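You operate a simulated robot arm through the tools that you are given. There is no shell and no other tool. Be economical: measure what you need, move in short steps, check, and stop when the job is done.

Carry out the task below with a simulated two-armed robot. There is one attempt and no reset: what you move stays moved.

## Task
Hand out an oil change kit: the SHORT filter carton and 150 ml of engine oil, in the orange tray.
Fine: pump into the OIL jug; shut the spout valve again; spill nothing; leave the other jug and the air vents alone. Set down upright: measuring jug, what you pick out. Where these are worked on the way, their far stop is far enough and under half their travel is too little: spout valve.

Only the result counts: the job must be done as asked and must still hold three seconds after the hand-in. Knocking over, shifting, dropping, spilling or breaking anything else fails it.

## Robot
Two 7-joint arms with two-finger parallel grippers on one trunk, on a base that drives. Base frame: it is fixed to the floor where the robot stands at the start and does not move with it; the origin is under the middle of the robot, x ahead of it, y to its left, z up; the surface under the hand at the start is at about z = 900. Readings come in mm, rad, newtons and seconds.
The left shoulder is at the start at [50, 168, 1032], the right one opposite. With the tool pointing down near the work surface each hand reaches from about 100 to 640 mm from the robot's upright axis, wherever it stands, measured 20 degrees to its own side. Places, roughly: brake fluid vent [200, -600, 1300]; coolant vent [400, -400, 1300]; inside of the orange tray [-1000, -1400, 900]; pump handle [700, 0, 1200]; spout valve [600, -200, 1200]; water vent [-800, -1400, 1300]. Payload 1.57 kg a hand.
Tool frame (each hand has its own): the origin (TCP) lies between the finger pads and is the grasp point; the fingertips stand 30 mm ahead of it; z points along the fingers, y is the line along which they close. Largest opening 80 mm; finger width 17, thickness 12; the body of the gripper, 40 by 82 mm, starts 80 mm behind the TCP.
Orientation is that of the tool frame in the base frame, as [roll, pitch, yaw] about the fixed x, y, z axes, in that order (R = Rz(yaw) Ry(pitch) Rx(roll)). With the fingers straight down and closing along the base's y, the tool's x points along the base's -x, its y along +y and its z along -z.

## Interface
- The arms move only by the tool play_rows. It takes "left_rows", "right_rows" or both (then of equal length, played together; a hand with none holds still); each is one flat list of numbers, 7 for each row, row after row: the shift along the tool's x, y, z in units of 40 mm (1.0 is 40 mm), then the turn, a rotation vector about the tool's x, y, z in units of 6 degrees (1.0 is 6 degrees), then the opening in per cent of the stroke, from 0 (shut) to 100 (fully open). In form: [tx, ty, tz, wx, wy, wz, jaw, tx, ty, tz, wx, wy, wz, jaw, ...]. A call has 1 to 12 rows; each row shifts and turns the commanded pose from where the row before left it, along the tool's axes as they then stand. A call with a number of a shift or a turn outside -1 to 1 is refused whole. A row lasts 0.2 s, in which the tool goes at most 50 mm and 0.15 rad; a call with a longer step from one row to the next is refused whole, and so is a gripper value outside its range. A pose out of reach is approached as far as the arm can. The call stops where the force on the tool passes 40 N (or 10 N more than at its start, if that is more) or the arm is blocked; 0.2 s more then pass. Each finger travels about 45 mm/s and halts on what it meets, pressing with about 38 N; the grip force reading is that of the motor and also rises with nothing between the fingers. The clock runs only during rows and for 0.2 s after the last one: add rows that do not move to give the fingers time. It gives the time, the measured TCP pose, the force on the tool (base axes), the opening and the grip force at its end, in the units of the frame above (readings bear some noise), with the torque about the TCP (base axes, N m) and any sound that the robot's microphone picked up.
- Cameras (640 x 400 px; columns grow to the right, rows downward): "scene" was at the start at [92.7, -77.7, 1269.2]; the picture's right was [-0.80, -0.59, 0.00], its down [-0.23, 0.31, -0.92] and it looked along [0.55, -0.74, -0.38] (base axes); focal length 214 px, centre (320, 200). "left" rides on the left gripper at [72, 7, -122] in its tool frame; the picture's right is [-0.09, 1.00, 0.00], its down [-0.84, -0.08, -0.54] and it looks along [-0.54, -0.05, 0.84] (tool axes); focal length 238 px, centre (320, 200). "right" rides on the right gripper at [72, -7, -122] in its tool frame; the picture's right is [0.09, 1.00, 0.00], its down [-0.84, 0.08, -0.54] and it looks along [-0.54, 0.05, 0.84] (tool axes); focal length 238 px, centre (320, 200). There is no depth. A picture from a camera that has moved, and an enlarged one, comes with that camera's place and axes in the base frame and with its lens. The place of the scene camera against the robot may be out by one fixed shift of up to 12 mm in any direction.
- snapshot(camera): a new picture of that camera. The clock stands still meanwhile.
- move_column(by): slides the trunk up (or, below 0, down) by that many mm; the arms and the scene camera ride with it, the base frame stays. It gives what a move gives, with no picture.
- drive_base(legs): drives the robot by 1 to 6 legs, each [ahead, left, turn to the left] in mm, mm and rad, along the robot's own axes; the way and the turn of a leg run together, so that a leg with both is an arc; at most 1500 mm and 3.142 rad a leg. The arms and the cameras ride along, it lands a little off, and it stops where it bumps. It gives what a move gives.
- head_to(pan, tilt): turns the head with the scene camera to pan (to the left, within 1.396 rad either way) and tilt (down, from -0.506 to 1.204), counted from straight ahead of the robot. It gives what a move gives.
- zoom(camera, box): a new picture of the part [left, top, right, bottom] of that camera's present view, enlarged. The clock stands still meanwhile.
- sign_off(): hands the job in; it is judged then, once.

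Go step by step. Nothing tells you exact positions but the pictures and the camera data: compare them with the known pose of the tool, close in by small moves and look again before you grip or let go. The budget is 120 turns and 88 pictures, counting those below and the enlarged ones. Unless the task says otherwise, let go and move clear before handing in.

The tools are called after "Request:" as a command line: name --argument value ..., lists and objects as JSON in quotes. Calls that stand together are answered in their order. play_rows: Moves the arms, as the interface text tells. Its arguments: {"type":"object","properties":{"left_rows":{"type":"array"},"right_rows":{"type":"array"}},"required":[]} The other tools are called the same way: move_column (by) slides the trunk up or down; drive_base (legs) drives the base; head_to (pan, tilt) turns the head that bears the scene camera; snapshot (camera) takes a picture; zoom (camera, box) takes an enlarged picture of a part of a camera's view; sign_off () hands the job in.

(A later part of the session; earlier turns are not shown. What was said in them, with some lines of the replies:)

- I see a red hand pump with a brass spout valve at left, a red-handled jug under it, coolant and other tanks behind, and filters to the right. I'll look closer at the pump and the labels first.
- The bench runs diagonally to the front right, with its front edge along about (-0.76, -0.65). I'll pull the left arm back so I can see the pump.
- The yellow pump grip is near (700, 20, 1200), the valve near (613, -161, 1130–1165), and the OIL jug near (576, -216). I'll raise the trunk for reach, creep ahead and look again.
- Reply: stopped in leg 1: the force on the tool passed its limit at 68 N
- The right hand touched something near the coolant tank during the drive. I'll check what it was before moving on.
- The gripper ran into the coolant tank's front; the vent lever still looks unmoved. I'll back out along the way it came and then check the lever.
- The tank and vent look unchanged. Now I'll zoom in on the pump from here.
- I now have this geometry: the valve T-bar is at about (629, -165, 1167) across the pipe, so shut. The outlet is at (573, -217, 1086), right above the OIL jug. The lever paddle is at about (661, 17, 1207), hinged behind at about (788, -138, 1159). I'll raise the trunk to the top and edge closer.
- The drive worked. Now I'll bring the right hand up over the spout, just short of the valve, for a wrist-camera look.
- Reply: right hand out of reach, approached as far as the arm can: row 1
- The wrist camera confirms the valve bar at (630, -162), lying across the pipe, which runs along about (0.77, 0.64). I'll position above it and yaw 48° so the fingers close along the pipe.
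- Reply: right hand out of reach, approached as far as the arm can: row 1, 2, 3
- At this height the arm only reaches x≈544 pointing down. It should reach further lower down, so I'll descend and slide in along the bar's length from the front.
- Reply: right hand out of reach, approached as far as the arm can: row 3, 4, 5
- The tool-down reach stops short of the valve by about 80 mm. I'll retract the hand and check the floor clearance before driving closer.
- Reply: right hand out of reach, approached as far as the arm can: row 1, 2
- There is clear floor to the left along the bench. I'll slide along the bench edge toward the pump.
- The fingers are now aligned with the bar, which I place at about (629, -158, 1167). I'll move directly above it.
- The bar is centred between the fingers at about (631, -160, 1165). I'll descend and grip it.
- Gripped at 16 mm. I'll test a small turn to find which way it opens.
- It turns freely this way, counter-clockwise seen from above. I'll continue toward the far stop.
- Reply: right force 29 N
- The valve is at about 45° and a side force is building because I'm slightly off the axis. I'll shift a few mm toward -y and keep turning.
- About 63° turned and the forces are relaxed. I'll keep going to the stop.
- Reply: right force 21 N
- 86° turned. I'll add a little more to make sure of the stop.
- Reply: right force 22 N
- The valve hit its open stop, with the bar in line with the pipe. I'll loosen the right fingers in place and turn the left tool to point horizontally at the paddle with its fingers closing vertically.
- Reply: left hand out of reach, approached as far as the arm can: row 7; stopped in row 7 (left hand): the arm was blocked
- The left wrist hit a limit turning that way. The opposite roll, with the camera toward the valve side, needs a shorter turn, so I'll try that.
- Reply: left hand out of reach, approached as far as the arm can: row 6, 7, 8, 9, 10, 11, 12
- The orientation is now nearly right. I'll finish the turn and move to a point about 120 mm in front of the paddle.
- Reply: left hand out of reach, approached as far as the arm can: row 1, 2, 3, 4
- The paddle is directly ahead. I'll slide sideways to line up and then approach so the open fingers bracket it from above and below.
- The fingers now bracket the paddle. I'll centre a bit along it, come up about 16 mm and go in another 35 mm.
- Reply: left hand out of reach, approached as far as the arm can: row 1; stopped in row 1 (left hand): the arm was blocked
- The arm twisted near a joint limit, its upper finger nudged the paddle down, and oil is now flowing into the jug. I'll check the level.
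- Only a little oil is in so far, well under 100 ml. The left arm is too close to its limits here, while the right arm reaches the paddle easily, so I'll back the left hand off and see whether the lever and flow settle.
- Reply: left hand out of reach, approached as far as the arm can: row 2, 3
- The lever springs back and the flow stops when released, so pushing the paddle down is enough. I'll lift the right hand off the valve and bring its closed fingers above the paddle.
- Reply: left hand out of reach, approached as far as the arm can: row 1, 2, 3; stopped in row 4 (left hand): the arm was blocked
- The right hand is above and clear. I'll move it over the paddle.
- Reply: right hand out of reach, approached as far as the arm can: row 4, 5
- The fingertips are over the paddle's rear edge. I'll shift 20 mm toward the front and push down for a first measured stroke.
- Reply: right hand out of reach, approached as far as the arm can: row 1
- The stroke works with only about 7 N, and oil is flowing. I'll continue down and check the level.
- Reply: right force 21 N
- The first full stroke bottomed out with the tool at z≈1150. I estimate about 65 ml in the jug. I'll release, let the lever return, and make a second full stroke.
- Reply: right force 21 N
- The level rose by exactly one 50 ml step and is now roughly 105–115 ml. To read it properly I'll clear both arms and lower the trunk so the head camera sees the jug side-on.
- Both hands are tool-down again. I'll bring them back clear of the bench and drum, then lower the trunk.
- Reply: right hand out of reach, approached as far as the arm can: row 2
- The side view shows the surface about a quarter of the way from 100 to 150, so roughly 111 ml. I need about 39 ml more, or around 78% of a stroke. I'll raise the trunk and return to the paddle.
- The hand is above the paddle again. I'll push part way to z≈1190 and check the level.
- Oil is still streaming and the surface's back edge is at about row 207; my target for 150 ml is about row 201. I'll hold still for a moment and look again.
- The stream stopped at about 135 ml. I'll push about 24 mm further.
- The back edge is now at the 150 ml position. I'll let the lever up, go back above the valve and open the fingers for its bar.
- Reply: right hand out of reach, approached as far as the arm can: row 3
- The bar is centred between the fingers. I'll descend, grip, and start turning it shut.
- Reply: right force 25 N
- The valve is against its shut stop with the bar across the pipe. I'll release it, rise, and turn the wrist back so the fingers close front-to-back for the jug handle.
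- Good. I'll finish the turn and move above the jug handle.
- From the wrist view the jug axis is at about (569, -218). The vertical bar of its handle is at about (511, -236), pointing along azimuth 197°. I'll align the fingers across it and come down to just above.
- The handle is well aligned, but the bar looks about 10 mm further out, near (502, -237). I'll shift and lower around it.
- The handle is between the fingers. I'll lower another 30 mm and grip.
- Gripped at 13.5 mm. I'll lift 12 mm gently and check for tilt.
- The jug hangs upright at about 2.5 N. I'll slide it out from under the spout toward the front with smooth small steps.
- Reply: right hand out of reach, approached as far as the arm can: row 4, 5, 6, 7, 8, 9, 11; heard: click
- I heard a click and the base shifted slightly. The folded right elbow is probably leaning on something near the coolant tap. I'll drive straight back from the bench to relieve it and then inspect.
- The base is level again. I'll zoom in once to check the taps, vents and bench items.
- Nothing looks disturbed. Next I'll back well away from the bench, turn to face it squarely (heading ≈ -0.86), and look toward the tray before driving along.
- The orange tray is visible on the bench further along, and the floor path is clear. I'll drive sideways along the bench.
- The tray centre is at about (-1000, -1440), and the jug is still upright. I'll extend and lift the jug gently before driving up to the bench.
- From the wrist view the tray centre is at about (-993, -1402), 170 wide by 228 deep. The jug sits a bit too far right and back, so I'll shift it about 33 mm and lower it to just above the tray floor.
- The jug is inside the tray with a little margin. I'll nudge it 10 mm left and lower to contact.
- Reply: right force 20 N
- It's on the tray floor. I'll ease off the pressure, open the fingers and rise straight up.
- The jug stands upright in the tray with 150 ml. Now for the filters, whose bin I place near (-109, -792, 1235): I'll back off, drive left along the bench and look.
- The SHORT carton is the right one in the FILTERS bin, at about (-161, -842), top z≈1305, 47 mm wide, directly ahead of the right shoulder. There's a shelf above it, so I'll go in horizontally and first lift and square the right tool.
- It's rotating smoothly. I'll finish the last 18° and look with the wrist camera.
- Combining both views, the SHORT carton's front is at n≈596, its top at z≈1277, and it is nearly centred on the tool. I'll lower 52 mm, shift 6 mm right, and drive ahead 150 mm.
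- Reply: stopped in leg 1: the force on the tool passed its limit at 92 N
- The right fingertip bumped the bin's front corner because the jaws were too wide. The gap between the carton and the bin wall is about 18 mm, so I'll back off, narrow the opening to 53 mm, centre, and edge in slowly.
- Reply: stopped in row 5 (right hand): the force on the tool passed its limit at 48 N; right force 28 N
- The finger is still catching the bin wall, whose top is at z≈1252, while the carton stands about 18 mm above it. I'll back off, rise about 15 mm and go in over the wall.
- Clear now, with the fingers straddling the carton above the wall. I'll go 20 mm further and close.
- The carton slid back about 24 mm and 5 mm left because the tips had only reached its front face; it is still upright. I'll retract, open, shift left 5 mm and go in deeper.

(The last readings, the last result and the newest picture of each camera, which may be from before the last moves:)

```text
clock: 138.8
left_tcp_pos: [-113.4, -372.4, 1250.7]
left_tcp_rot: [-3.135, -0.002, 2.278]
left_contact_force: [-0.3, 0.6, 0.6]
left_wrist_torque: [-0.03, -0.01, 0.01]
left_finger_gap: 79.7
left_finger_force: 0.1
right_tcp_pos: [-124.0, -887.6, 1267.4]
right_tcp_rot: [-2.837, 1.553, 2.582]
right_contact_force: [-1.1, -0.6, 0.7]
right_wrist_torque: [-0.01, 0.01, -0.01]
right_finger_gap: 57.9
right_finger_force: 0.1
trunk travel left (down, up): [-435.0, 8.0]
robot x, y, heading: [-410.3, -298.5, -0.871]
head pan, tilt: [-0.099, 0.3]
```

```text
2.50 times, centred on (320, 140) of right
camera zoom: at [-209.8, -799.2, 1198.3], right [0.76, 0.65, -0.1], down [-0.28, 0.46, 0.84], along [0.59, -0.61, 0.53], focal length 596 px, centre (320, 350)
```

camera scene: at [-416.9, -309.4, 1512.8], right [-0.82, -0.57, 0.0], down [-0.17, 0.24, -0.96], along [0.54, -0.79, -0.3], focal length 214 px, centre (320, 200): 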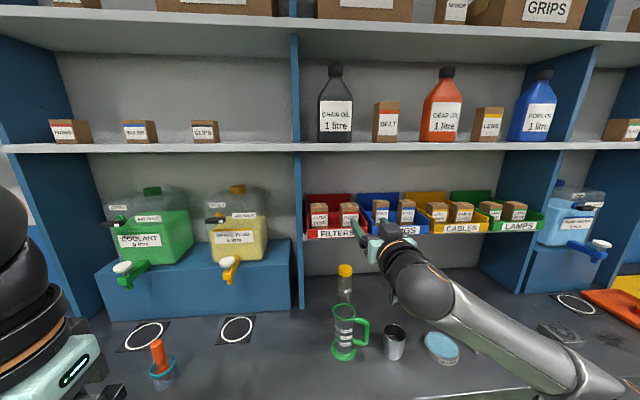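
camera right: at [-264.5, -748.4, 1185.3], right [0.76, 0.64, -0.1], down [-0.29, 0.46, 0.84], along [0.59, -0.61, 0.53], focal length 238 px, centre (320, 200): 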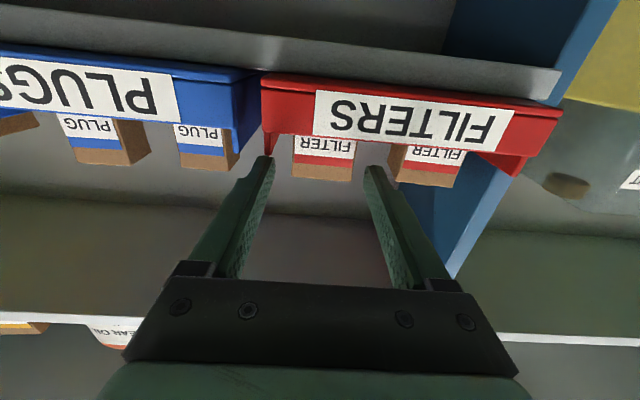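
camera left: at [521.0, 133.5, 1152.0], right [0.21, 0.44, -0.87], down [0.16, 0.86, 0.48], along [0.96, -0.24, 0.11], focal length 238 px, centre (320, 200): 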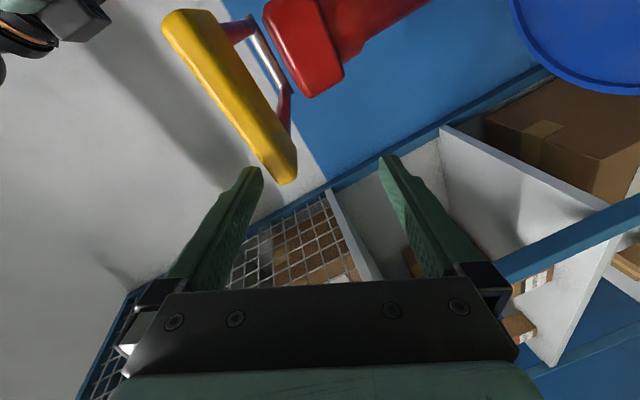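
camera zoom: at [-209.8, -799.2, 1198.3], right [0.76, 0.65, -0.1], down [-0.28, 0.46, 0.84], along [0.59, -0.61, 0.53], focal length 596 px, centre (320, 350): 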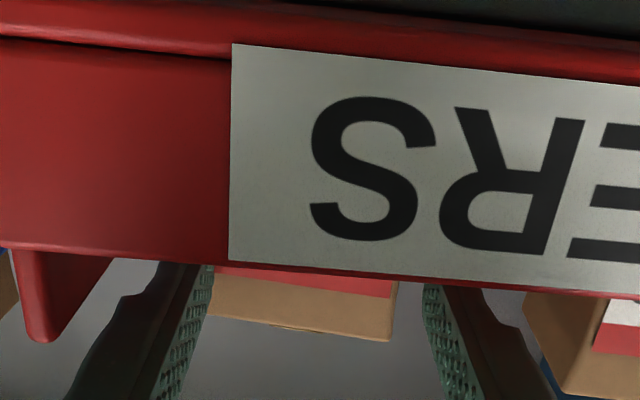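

The carton is now slightly right of centre, so I'll shift back 5 mm, go in another 30 mm and close.

Request:
play_rows --right_rows '[0, -0.13, 0, 0, 0, 0, 72, 0, 0, 0.4, 0, 0, 0, 72, 0, 0, 0.4, 0, 0, 0, 72, 0, 0, 0, 0, 0, 0, 50, 0, 0, 0, 0, 0, 0, 0, 0, 0, 0, 0, 0, 0, 0]'

Request:
zoom --camera "scene" --box '[290, 190, 410, 290]'

```text
clock: 140.2
left_tcp_pos: [-113.1, -372.7, 1250.4]
left_tcp_rot: [-3.137, -0.001, 2.278]
left_contact_force: [0.2, 0.2, 0.0]
left_wrist_torque: [0.02, 0.0, 0.02]
left_finger_gap: 80.0
left_finger_force: 0.0
right_tcp_pos: [-107.8, -916.2, 1266.7]
right_tcp_rot: [-2.899, 1.554, 2.518]
right_contact_force: [1.4, -1.4, 0.1]
right_wrist_torque: [0.0, -0.12, 0.01]
right_finger_gap: 55.5
right_finger_force: 37.7
trunk travel left (down, up): [-435.0, 8.0]
robot x, y, heading: [-410.5, -299.7, -0.867]
head pan, tilt: [-0.099, 0.3]
```

```text
4.00 times, centred on (350, 240) of scene
camera zoom: at [-332.6, -409.0, 1512.8], right [-0.82, -0.57, 0.0], down [-0.17, 0.24, -0.96], along [0.54, -0.79, -0.3], focal length 858 px, centre (200, 40)
```

zoom: 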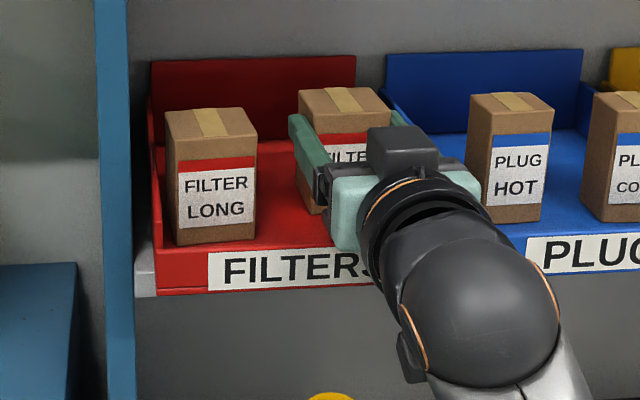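

Gripped at 55 mm with full force. I'll lift 36 mm and check.

Request:
play_rows --right_rows '[-0.3, 0, 0, 0, 0, 0, 0, -0.4, 0, 0, 0, 0, 0, 0, -0.4, 0, 0, 0, 0, 0, 0]'

Request:
zoom --camera "scene" --box '[290, 190, 410, 290]'

```text
clock: 141.0
left_tcp_pos: [-112.3, -372.1, 1250.8]
left_tcp_rot: [-3.136, -0.001, 2.276]
left_contact_force: [-0.2, -0.1, 0.2]
left_wrist_torque: [-0.01, -0.01, 0.0]
left_finger_gap: 80.3
left_finger_force: 0.1
right_tcp_pos: [-108.0, -917.0, 1310.2]
right_tcp_rot: [-2.93, 1.554, 2.488]
right_contact_force: [0.8, 0.3, -1.9]
right_wrist_torque: [0.01, 0.02, -0.02]
right_finger_gap: 55.6
right_finger_force: 38.2
trunk travel left (down, up): [-435.0, 8.0]
robot x, y, heading: [-406.3, -300.9, -0.868]
head pan, tilt: [-0.099, 0.3]
```

```text
4.00 times, centred on (350, 240) of scene
camera zoom: at [-332.6, -409.1, 1512.7], right [-0.82, -0.57, 0.0], down [-0.17, 0.24, -0.96], along [0.54, -0.79, -0.3], focal length 858 px, centre (200, 40)
```

zoom: 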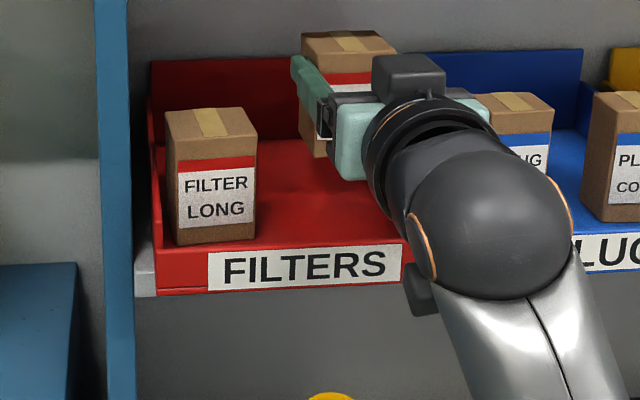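

The carton is out and upright. I'll raise it a bit more, back away from the shelf and drive right to the tray.

Request:
play_rows --right_rows '[-0.4, 0, 0, 0, 0, 0, 0, -0.35, 0, 0, 0, 0, 0, 0]'

Request:
drive_base --legs '[[-330, 0, 0], [0, -940, 0.007]]'

Request:
head_to --pan -0.35 --tilt 0.5

Request:
snapshot --camera "scene"

```text
clock: 141.6
left_tcp_pos: [-112.8, -374.0, 1251.1]
left_tcp_rot: [-3.136, -0.001, 2.278]
left_contact_force: [0.0, 0.1, -0.4]
left_wrist_torque: [0.02, -0.01, -0.02]
left_finger_gap: 80.1
left_finger_force: 0.0
right_tcp_pos: [-107.8, -916.8, 1339.7]
right_tcp_rot: [-2.9, 1.552, 2.52]
right_contact_force: [0.4, 0.2, -1.2]
right_wrist_torque: [0.06, -0.01, -0.03]
right_finger_gap: 55.4
right_finger_force: 38.1
trunk travel left (down, up): [-435.0, 8.0]
robot x, y, heading: [-411.3, -298.3, -0.87]
head pan, tilt: [-0.099, 0.3]
```

```text
clock: 152.1
left_tcp_pos: [-1048.2, -733.6, 1249.2]
left_tcp_rot: [-3.136, -0.002, 2.285]
left_contact_force: [-1.1, -0.4, -1.1]
left_wrist_torque: [0.04, 0.0, -0.02]
left_finger_gap: 80.1
left_finger_force: 0.1
right_tcp_pos: [-1038.9, -1277.8, 1340.5]
right_tcp_rot: [-2.9, 1.554, 2.526]
right_contact_force: [0.6, -0.3, -2.7]
right_wrist_torque: [0.05, 0.06, -0.01]
right_finger_gap: 55.5
right_finger_force: 38.0
trunk travel left (down, up): [-435.0, 8.0]
robot x, y, heading: [-1343.9, -658.9, -0.859]
head pan, tilt: [-0.099, 0.3]
```

```text
clock: 152.8
left_tcp_pos: [-1047.7, -733.5, 1249.3]
left_tcp_rot: [-3.137, -0.002, 2.285]
left_contact_force: [-0.5, 0.6, -0.3]
left_wrist_torque: [-0.01, 0.01, 0.01]
left_finger_gap: 80.2
left_finger_force: 0.0
right_tcp_pos: [-1038.9, -1278.1, 1340.3]
right_tcp_rot: [-2.9, 1.552, 2.527]
right_contact_force: [-0.7, 1.0, -1.8]
right_wrist_torque: [0.06, 0.01, -0.02]
right_finger_gap: 55.4
right_finger_force: 37.9
trunk travel left (down, up): [-435.0, 8.0]
robot x, y, heading: [-1344.3, -658.5, -0.858]
head pan, tilt: [-0.351, 0.499]
```

```text
8 pictures are left
camera scene: at [-1288.9, -779.8, 1494.4], right [-0.94, -0.35, 0.0], down [-0.17, 0.45, -0.88], along [0.31, -0.82, -0.48], focal length 214 px, centre (320, 200)
```

scene: 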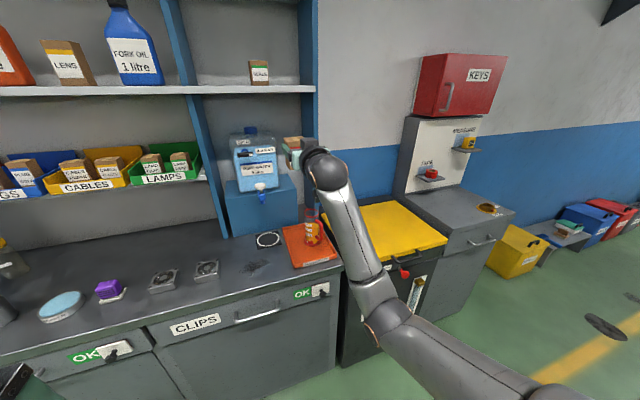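

The carton is lined up with the left half of the tray at u≈-1621. I'll nudge ahead 40 mm and lower the trunk 320 mm.

Request:
drive_base --legs '[[40, -5, 0]]'

Request:
move_column --by -315

Request:
snapshot --camera "scene"

```text
clock: 153.7
left_tcp_pos: [-1024.1, -767.3, 1250.1]
left_tcp_rot: [-3.135, -0.002, 2.284]
left_contact_force: [0.3, -0.2, -0.8]
left_wrist_torque: [0.02, 0.02, 0.01]
left_finger_gap: 80.1
left_finger_force: 0.1
right_tcp_pos: [-1014.7, -1312.7, 1338.6]
right_tcp_rot: [-2.922, 1.552, 2.504]
right_contact_force: [0.5, -0.4, -2.4]
right_wrist_torque: [0.0, 0.03, -0.05]
right_finger_gap: 55.2
right_finger_force: 38.0
trunk travel left (down, up): [-435.0, 8.0]
robot x, y, heading: [-1324.7, -693.7, -0.858]
head pan, tilt: [-0.351, 0.499]
```

```text
clock: 156.8
left_tcp_pos: [-1026.1, -766.2, 935.2]
left_tcp_rot: [-3.138, -0.002, 2.284]
left_contact_force: [-0.7, 1.0, 0.4]
left_wrist_torque: [-0.01, 0.0, 0.0]
left_finger_gap: 80.0
left_finger_force: 0.0
right_tcp_pos: [-1014.6, -1310.9, 1024.9]
right_tcp_rot: [-2.897, 1.552, 2.528]
right_contact_force: [0.5, 0.6, -2.0]
right_wrist_torque: [0.03, 0.04, -0.02]
right_finger_gap: 55.2
right_finger_force: 37.6
trunk travel left (down, up): [-120.0, 323.0]
robot x, y, heading: [-1322.8, -694.9, -0.859]
head pan, tilt: [-0.351, 0.499]
```

```text
7 pictures are left
camera scene: at [-1266.7, -813.4, 1179.4], right [-0.94, -0.35, 0.0], down [-0.17, 0.45, -0.88], along [0.31, -0.82, -0.48], focal length 214 px, centre (320, 200)
```

scene: 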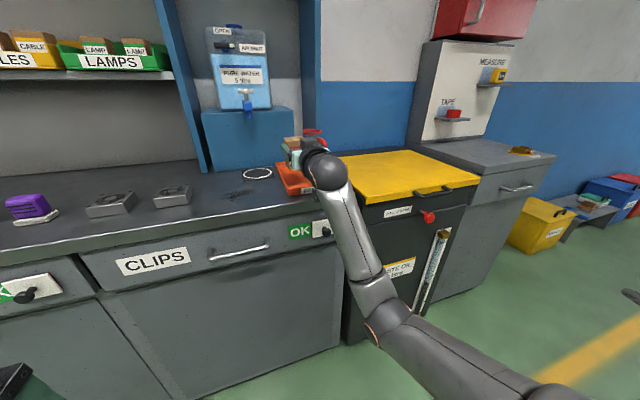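

Request:
zoom --camera "scene" --box '[240, 110, 370, 220]'

```text
3.64 times, centred on (305, 165) of scene
camera zoom: at [-1266.7, -813.4, 1179.4], right [-0.94, -0.35, 0.0], down [-0.17, 0.45, -0.88], along [0.31, -0.82, -0.48], focal length 780 px, centre (374, 327)
```

zoom: 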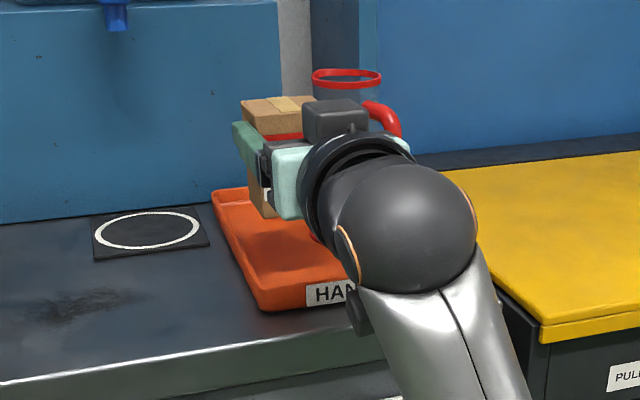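

The carton hangs over the front-left of the tray, clear of the jug. I'll lower it by force feedback, first about 45 mm.

Request:
play_rows --right_rows '[0.25, 0, 0, 0, 0, 0, 0, 0.3, 0, 0, 0, 0, 0, 0, 0.3, 0, 0, 0, 0, 0, 0, 0.2, 0, 0, 0, 0, 0, 0, 0.1, 0, 0, 0, 0, 0, 0]'

Request:
zoom --camera "scene" --box '[240, 110, 370, 220]'

```text
clock: 158.0
left_tcp_pos: [-1025.7, -766.9, 935.4]
left_tcp_rot: [-3.137, -0.002, 2.285]
left_contact_force: [-0.3, -0.5, -0.1]
left_wrist_torque: [0.01, -0.02, -0.02]
left_finger_gap: 80.3
left_finger_force: 0.0
right_tcp_pos: [-1017.4, -1310.7, 978.9]
right_tcp_rot: [-2.891, 1.554, 2.532]
right_contact_force: [-0.2, 0.3, -1.6]
right_wrist_torque: [0.04, 0.06, 0.0]
right_finger_gap: 55.5
right_finger_force: 38.5
trunk travel left (down, up): [-120.0, 323.0]
robot x, y, heading: [-1321.2, -693.6, -0.861]
head pan, tilt: [-0.351, 0.499]
```

```text
3.64 times, centred on (305, 165) of scene
camera zoom: at [-1266.6, -813.5, 1179.4], right [-0.94, -0.35, 0.0], down [-0.17, 0.45, -0.88], along [0.31, -0.82, -0.48], focal length 780 px, centre (374, 327)
```

zoom: 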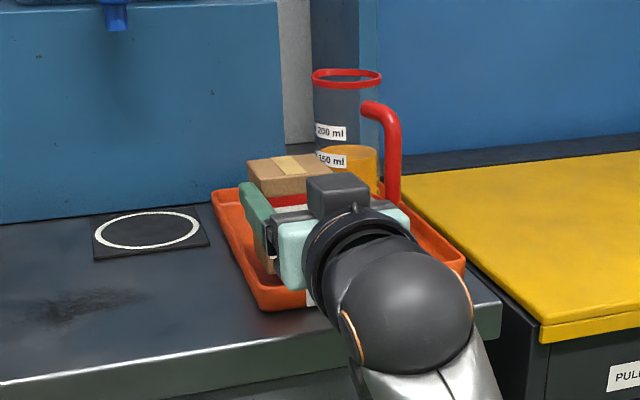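

The carton is within the tray, and the oil surface sits at the 150 ml mark. I'll continue lowering in small steps.

Request:
play_rows --right_rows '[0.12, 0, 0, 0, 0, 0, 0, 0.12, 0, 0, 0, 0, 0, 0, 0.1, 0, 0, 0, 0, 0, 0]'

```text
clock: 158.8
left_tcp_pos: [-1025.2, -765.1, 936.5]
left_tcp_rot: [-3.135, 0.001, 2.284]
left_contact_force: [-0.4, 0.0, -0.7]
left_wrist_torque: [0.0, 0.03, 0.01]
left_finger_gap: 80.0
left_finger_force: 0.1
right_tcp_pos: [-1016.2, -1311.5, 966.8]
right_tcp_rot: [-2.852, 1.554, 2.571]
right_contact_force: [1.2, 0.8, -0.6]
right_wrist_torque: [0.06, -0.09, 0.01]
right_finger_gap: 55.4
right_finger_force: 38.0
trunk travel left (down, up): [-120.0, 323.0]
robot x, y, heading: [-1323.7, -692.3, -0.859]
head pan, tilt: [-0.351, 0.499]
```

Request:
play_rows --right_rows '[0.05, 0, 0, 0, 0, 0, 0, 0.03, 0, 0, 0, 0, 0, 0]'

```text
clock: 159.4
left_tcp_pos: [-1026.3, -764.9, 936.8]
left_tcp_rot: [-3.137, 0.0, 2.286]
left_contact_force: [0.0, 0.6, 0.5]
left_wrist_torque: [0.03, -0.01, 0.0]
left_finger_gap: 80.1
left_finger_force: 0.1
right_tcp_pos: [-1018.8, -1310.8, 966.9]
right_tcp_rot: [-2.696, 1.563, 2.729]
right_contact_force: [3.0, -4.1, 11.2]
right_wrist_torque: [-0.02, -0.4, -0.09]
right_finger_gap: 55.2
right_finger_force: 37.9
trunk travel left (down, up): [-120.0, 323.0]
robot x, y, heading: [-1321.6, -694.5, -0.861]
head pan, tilt: [-0.351, 0.499]
```

Contact at z≈967, which puts the carton bottom on the tray floor. I'll ease off, open a little and withdraw straight back.

Request:
play_rows --right_rows '[-0.04, 0, 0, 0, 0, 0, 0, 0, 0, 0, 0, 0, 0, 76, 0, 0, 0, 0, 0, 0, 84, 0, 0, 0, 0, 0, 0, 84, 0, 0, -0.3, 0, 0, 0, 84, 0, 0, -0.5, 0, 0, 0, 84, 0, 0, -0.6, 0, 0, 0, 84]'

Request:
zoom --camera "scene" --box '[240, 110, 370, 220]'

```text
clock: 161.0
left_tcp_pos: [-1025.0, -766.3, 936.5]
left_tcp_rot: [-3.136, 0.0, 2.283]
left_contact_force: [-0.3, 1.1, 0.6]
left_wrist_torque: [-0.03, 0.01, 0.0]
left_finger_gap: 80.0
left_finger_force: 0.1
right_tcp_pos: [-1053.4, -1268.0, 964.2]
right_tcp_rot: [-2.881, 1.554, 2.541]
right_contact_force: [-0.2, 0.0, -0.2]
right_wrist_torque: [-0.03, 0.01, -0.01]
right_finger_gap: 67.3
right_finger_force: 0.0
trunk travel left (down, up): [-120.0, 323.0]
robot x, y, heading: [-1322.0, -691.3, -0.863]
head pan, tilt: [-0.351, 0.499]
```

```text
3.64 times, centred on (305, 165) of scene
camera zoom: at [-1266.7, -813.3, 1179.4], right [-0.94, -0.35, 0.0], down [-0.17, 0.45, -0.88], along [0.31, -0.82, -0.48], focal length 780 px, centre (374, 327)
```

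zoom: 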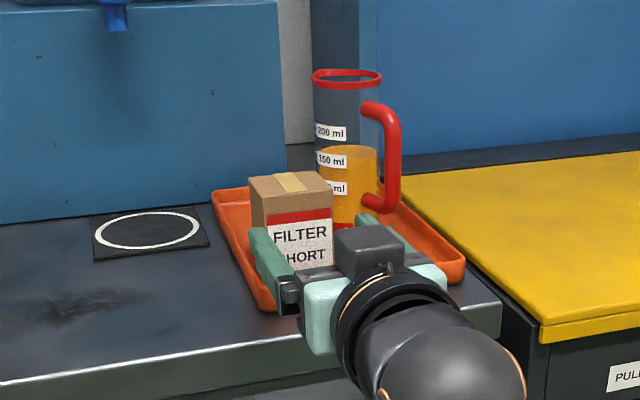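

The FILTER SHORT carton stands upright in the tray beside the jug. I'll back away and check the final state and oil level.

Request:
drive_base --legs '[[-180, 0, 0]]'

Request:
zoom --camera "scene" --box '[270, 110, 350, 200]'

```text
clock: 162.5
left_tcp_pos: [-1143.0, -630.2, 936.2]
left_tcp_rot: [-3.137, -0.002, 2.285]
left_contact_force: [0.3, -0.1, 0.0]
left_wrist_torque: [0.01, 0.01, 0.01]
left_finger_gap: 80.0
left_finger_force: 0.1
right_tcp_pos: [-1169.7, -1130.6, 964.2]
right_tcp_rot: [-2.89, 1.553, 2.537]
right_contact_force: [0.0, -0.4, 0.1]
right_wrist_torque: [0.03, 0.04, 0.0]
right_finger_gap: 66.9
right_finger_force: 0.1
trunk travel left (down, up): [-120.0, 323.0]
robot x, y, heading: [-1439.4, -559.6, -0.864]
head pan, tilt: [-0.351, 0.499]
```

```text
4.44 times, centred on (310, 155) of scene
camera zoom: at [-1383.6, -676.9, 1179.4], right [-0.94, -0.35, 0.0], down [-0.17, 0.45, -0.88], along [0.31, -0.82, -0.48], focal length 953 px, centre (364, 400)
```

zoom: 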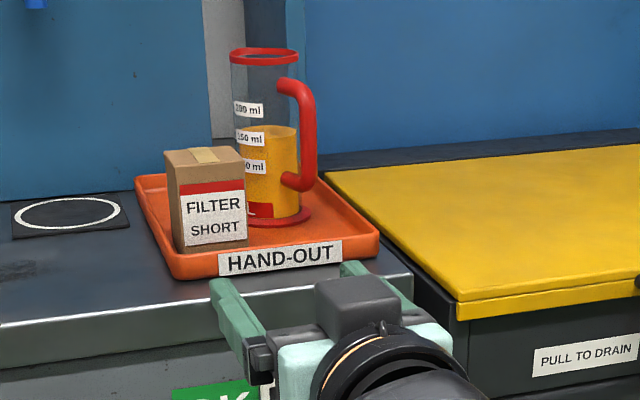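

Everything is in place: the carton and jug stand upright in the orange tray with the oil at the 150 ml mark. The spout valve is shut and the hands are clear, so I'm handing in.

Request:
sign_off

```text
The job is handed in.
```

The SHORT filter carton and the OIL jug, filled to about the 150 ml mark, are standing upright in the orange tray. I turned the spout valve back to its shut stop and saw no spills.

Four bumps happened on the way; I saw no lasting effect from any of them:
- **Coolant tank:** the right hand touched the tank front during the first drive. The air vents looked unchanged afterwards.
- **Pump paddle:** the left arm nudged the paddle once. The oil went into the jug and is part of the measured amount.
- **Near the coolant tap:** I heard a click, and the base shifted slightly, as the folded right arm pulled the jug back. I didn't find the cause. The tanks and vents looked unchanged, but the arm partly hid the coolant tap.
- **FILTERS bin:** a fingertip bumped its front corner twice, and I pushed the SHORT carton back about 24 mm before gripping it. The bin and the LONG carton looked in place.
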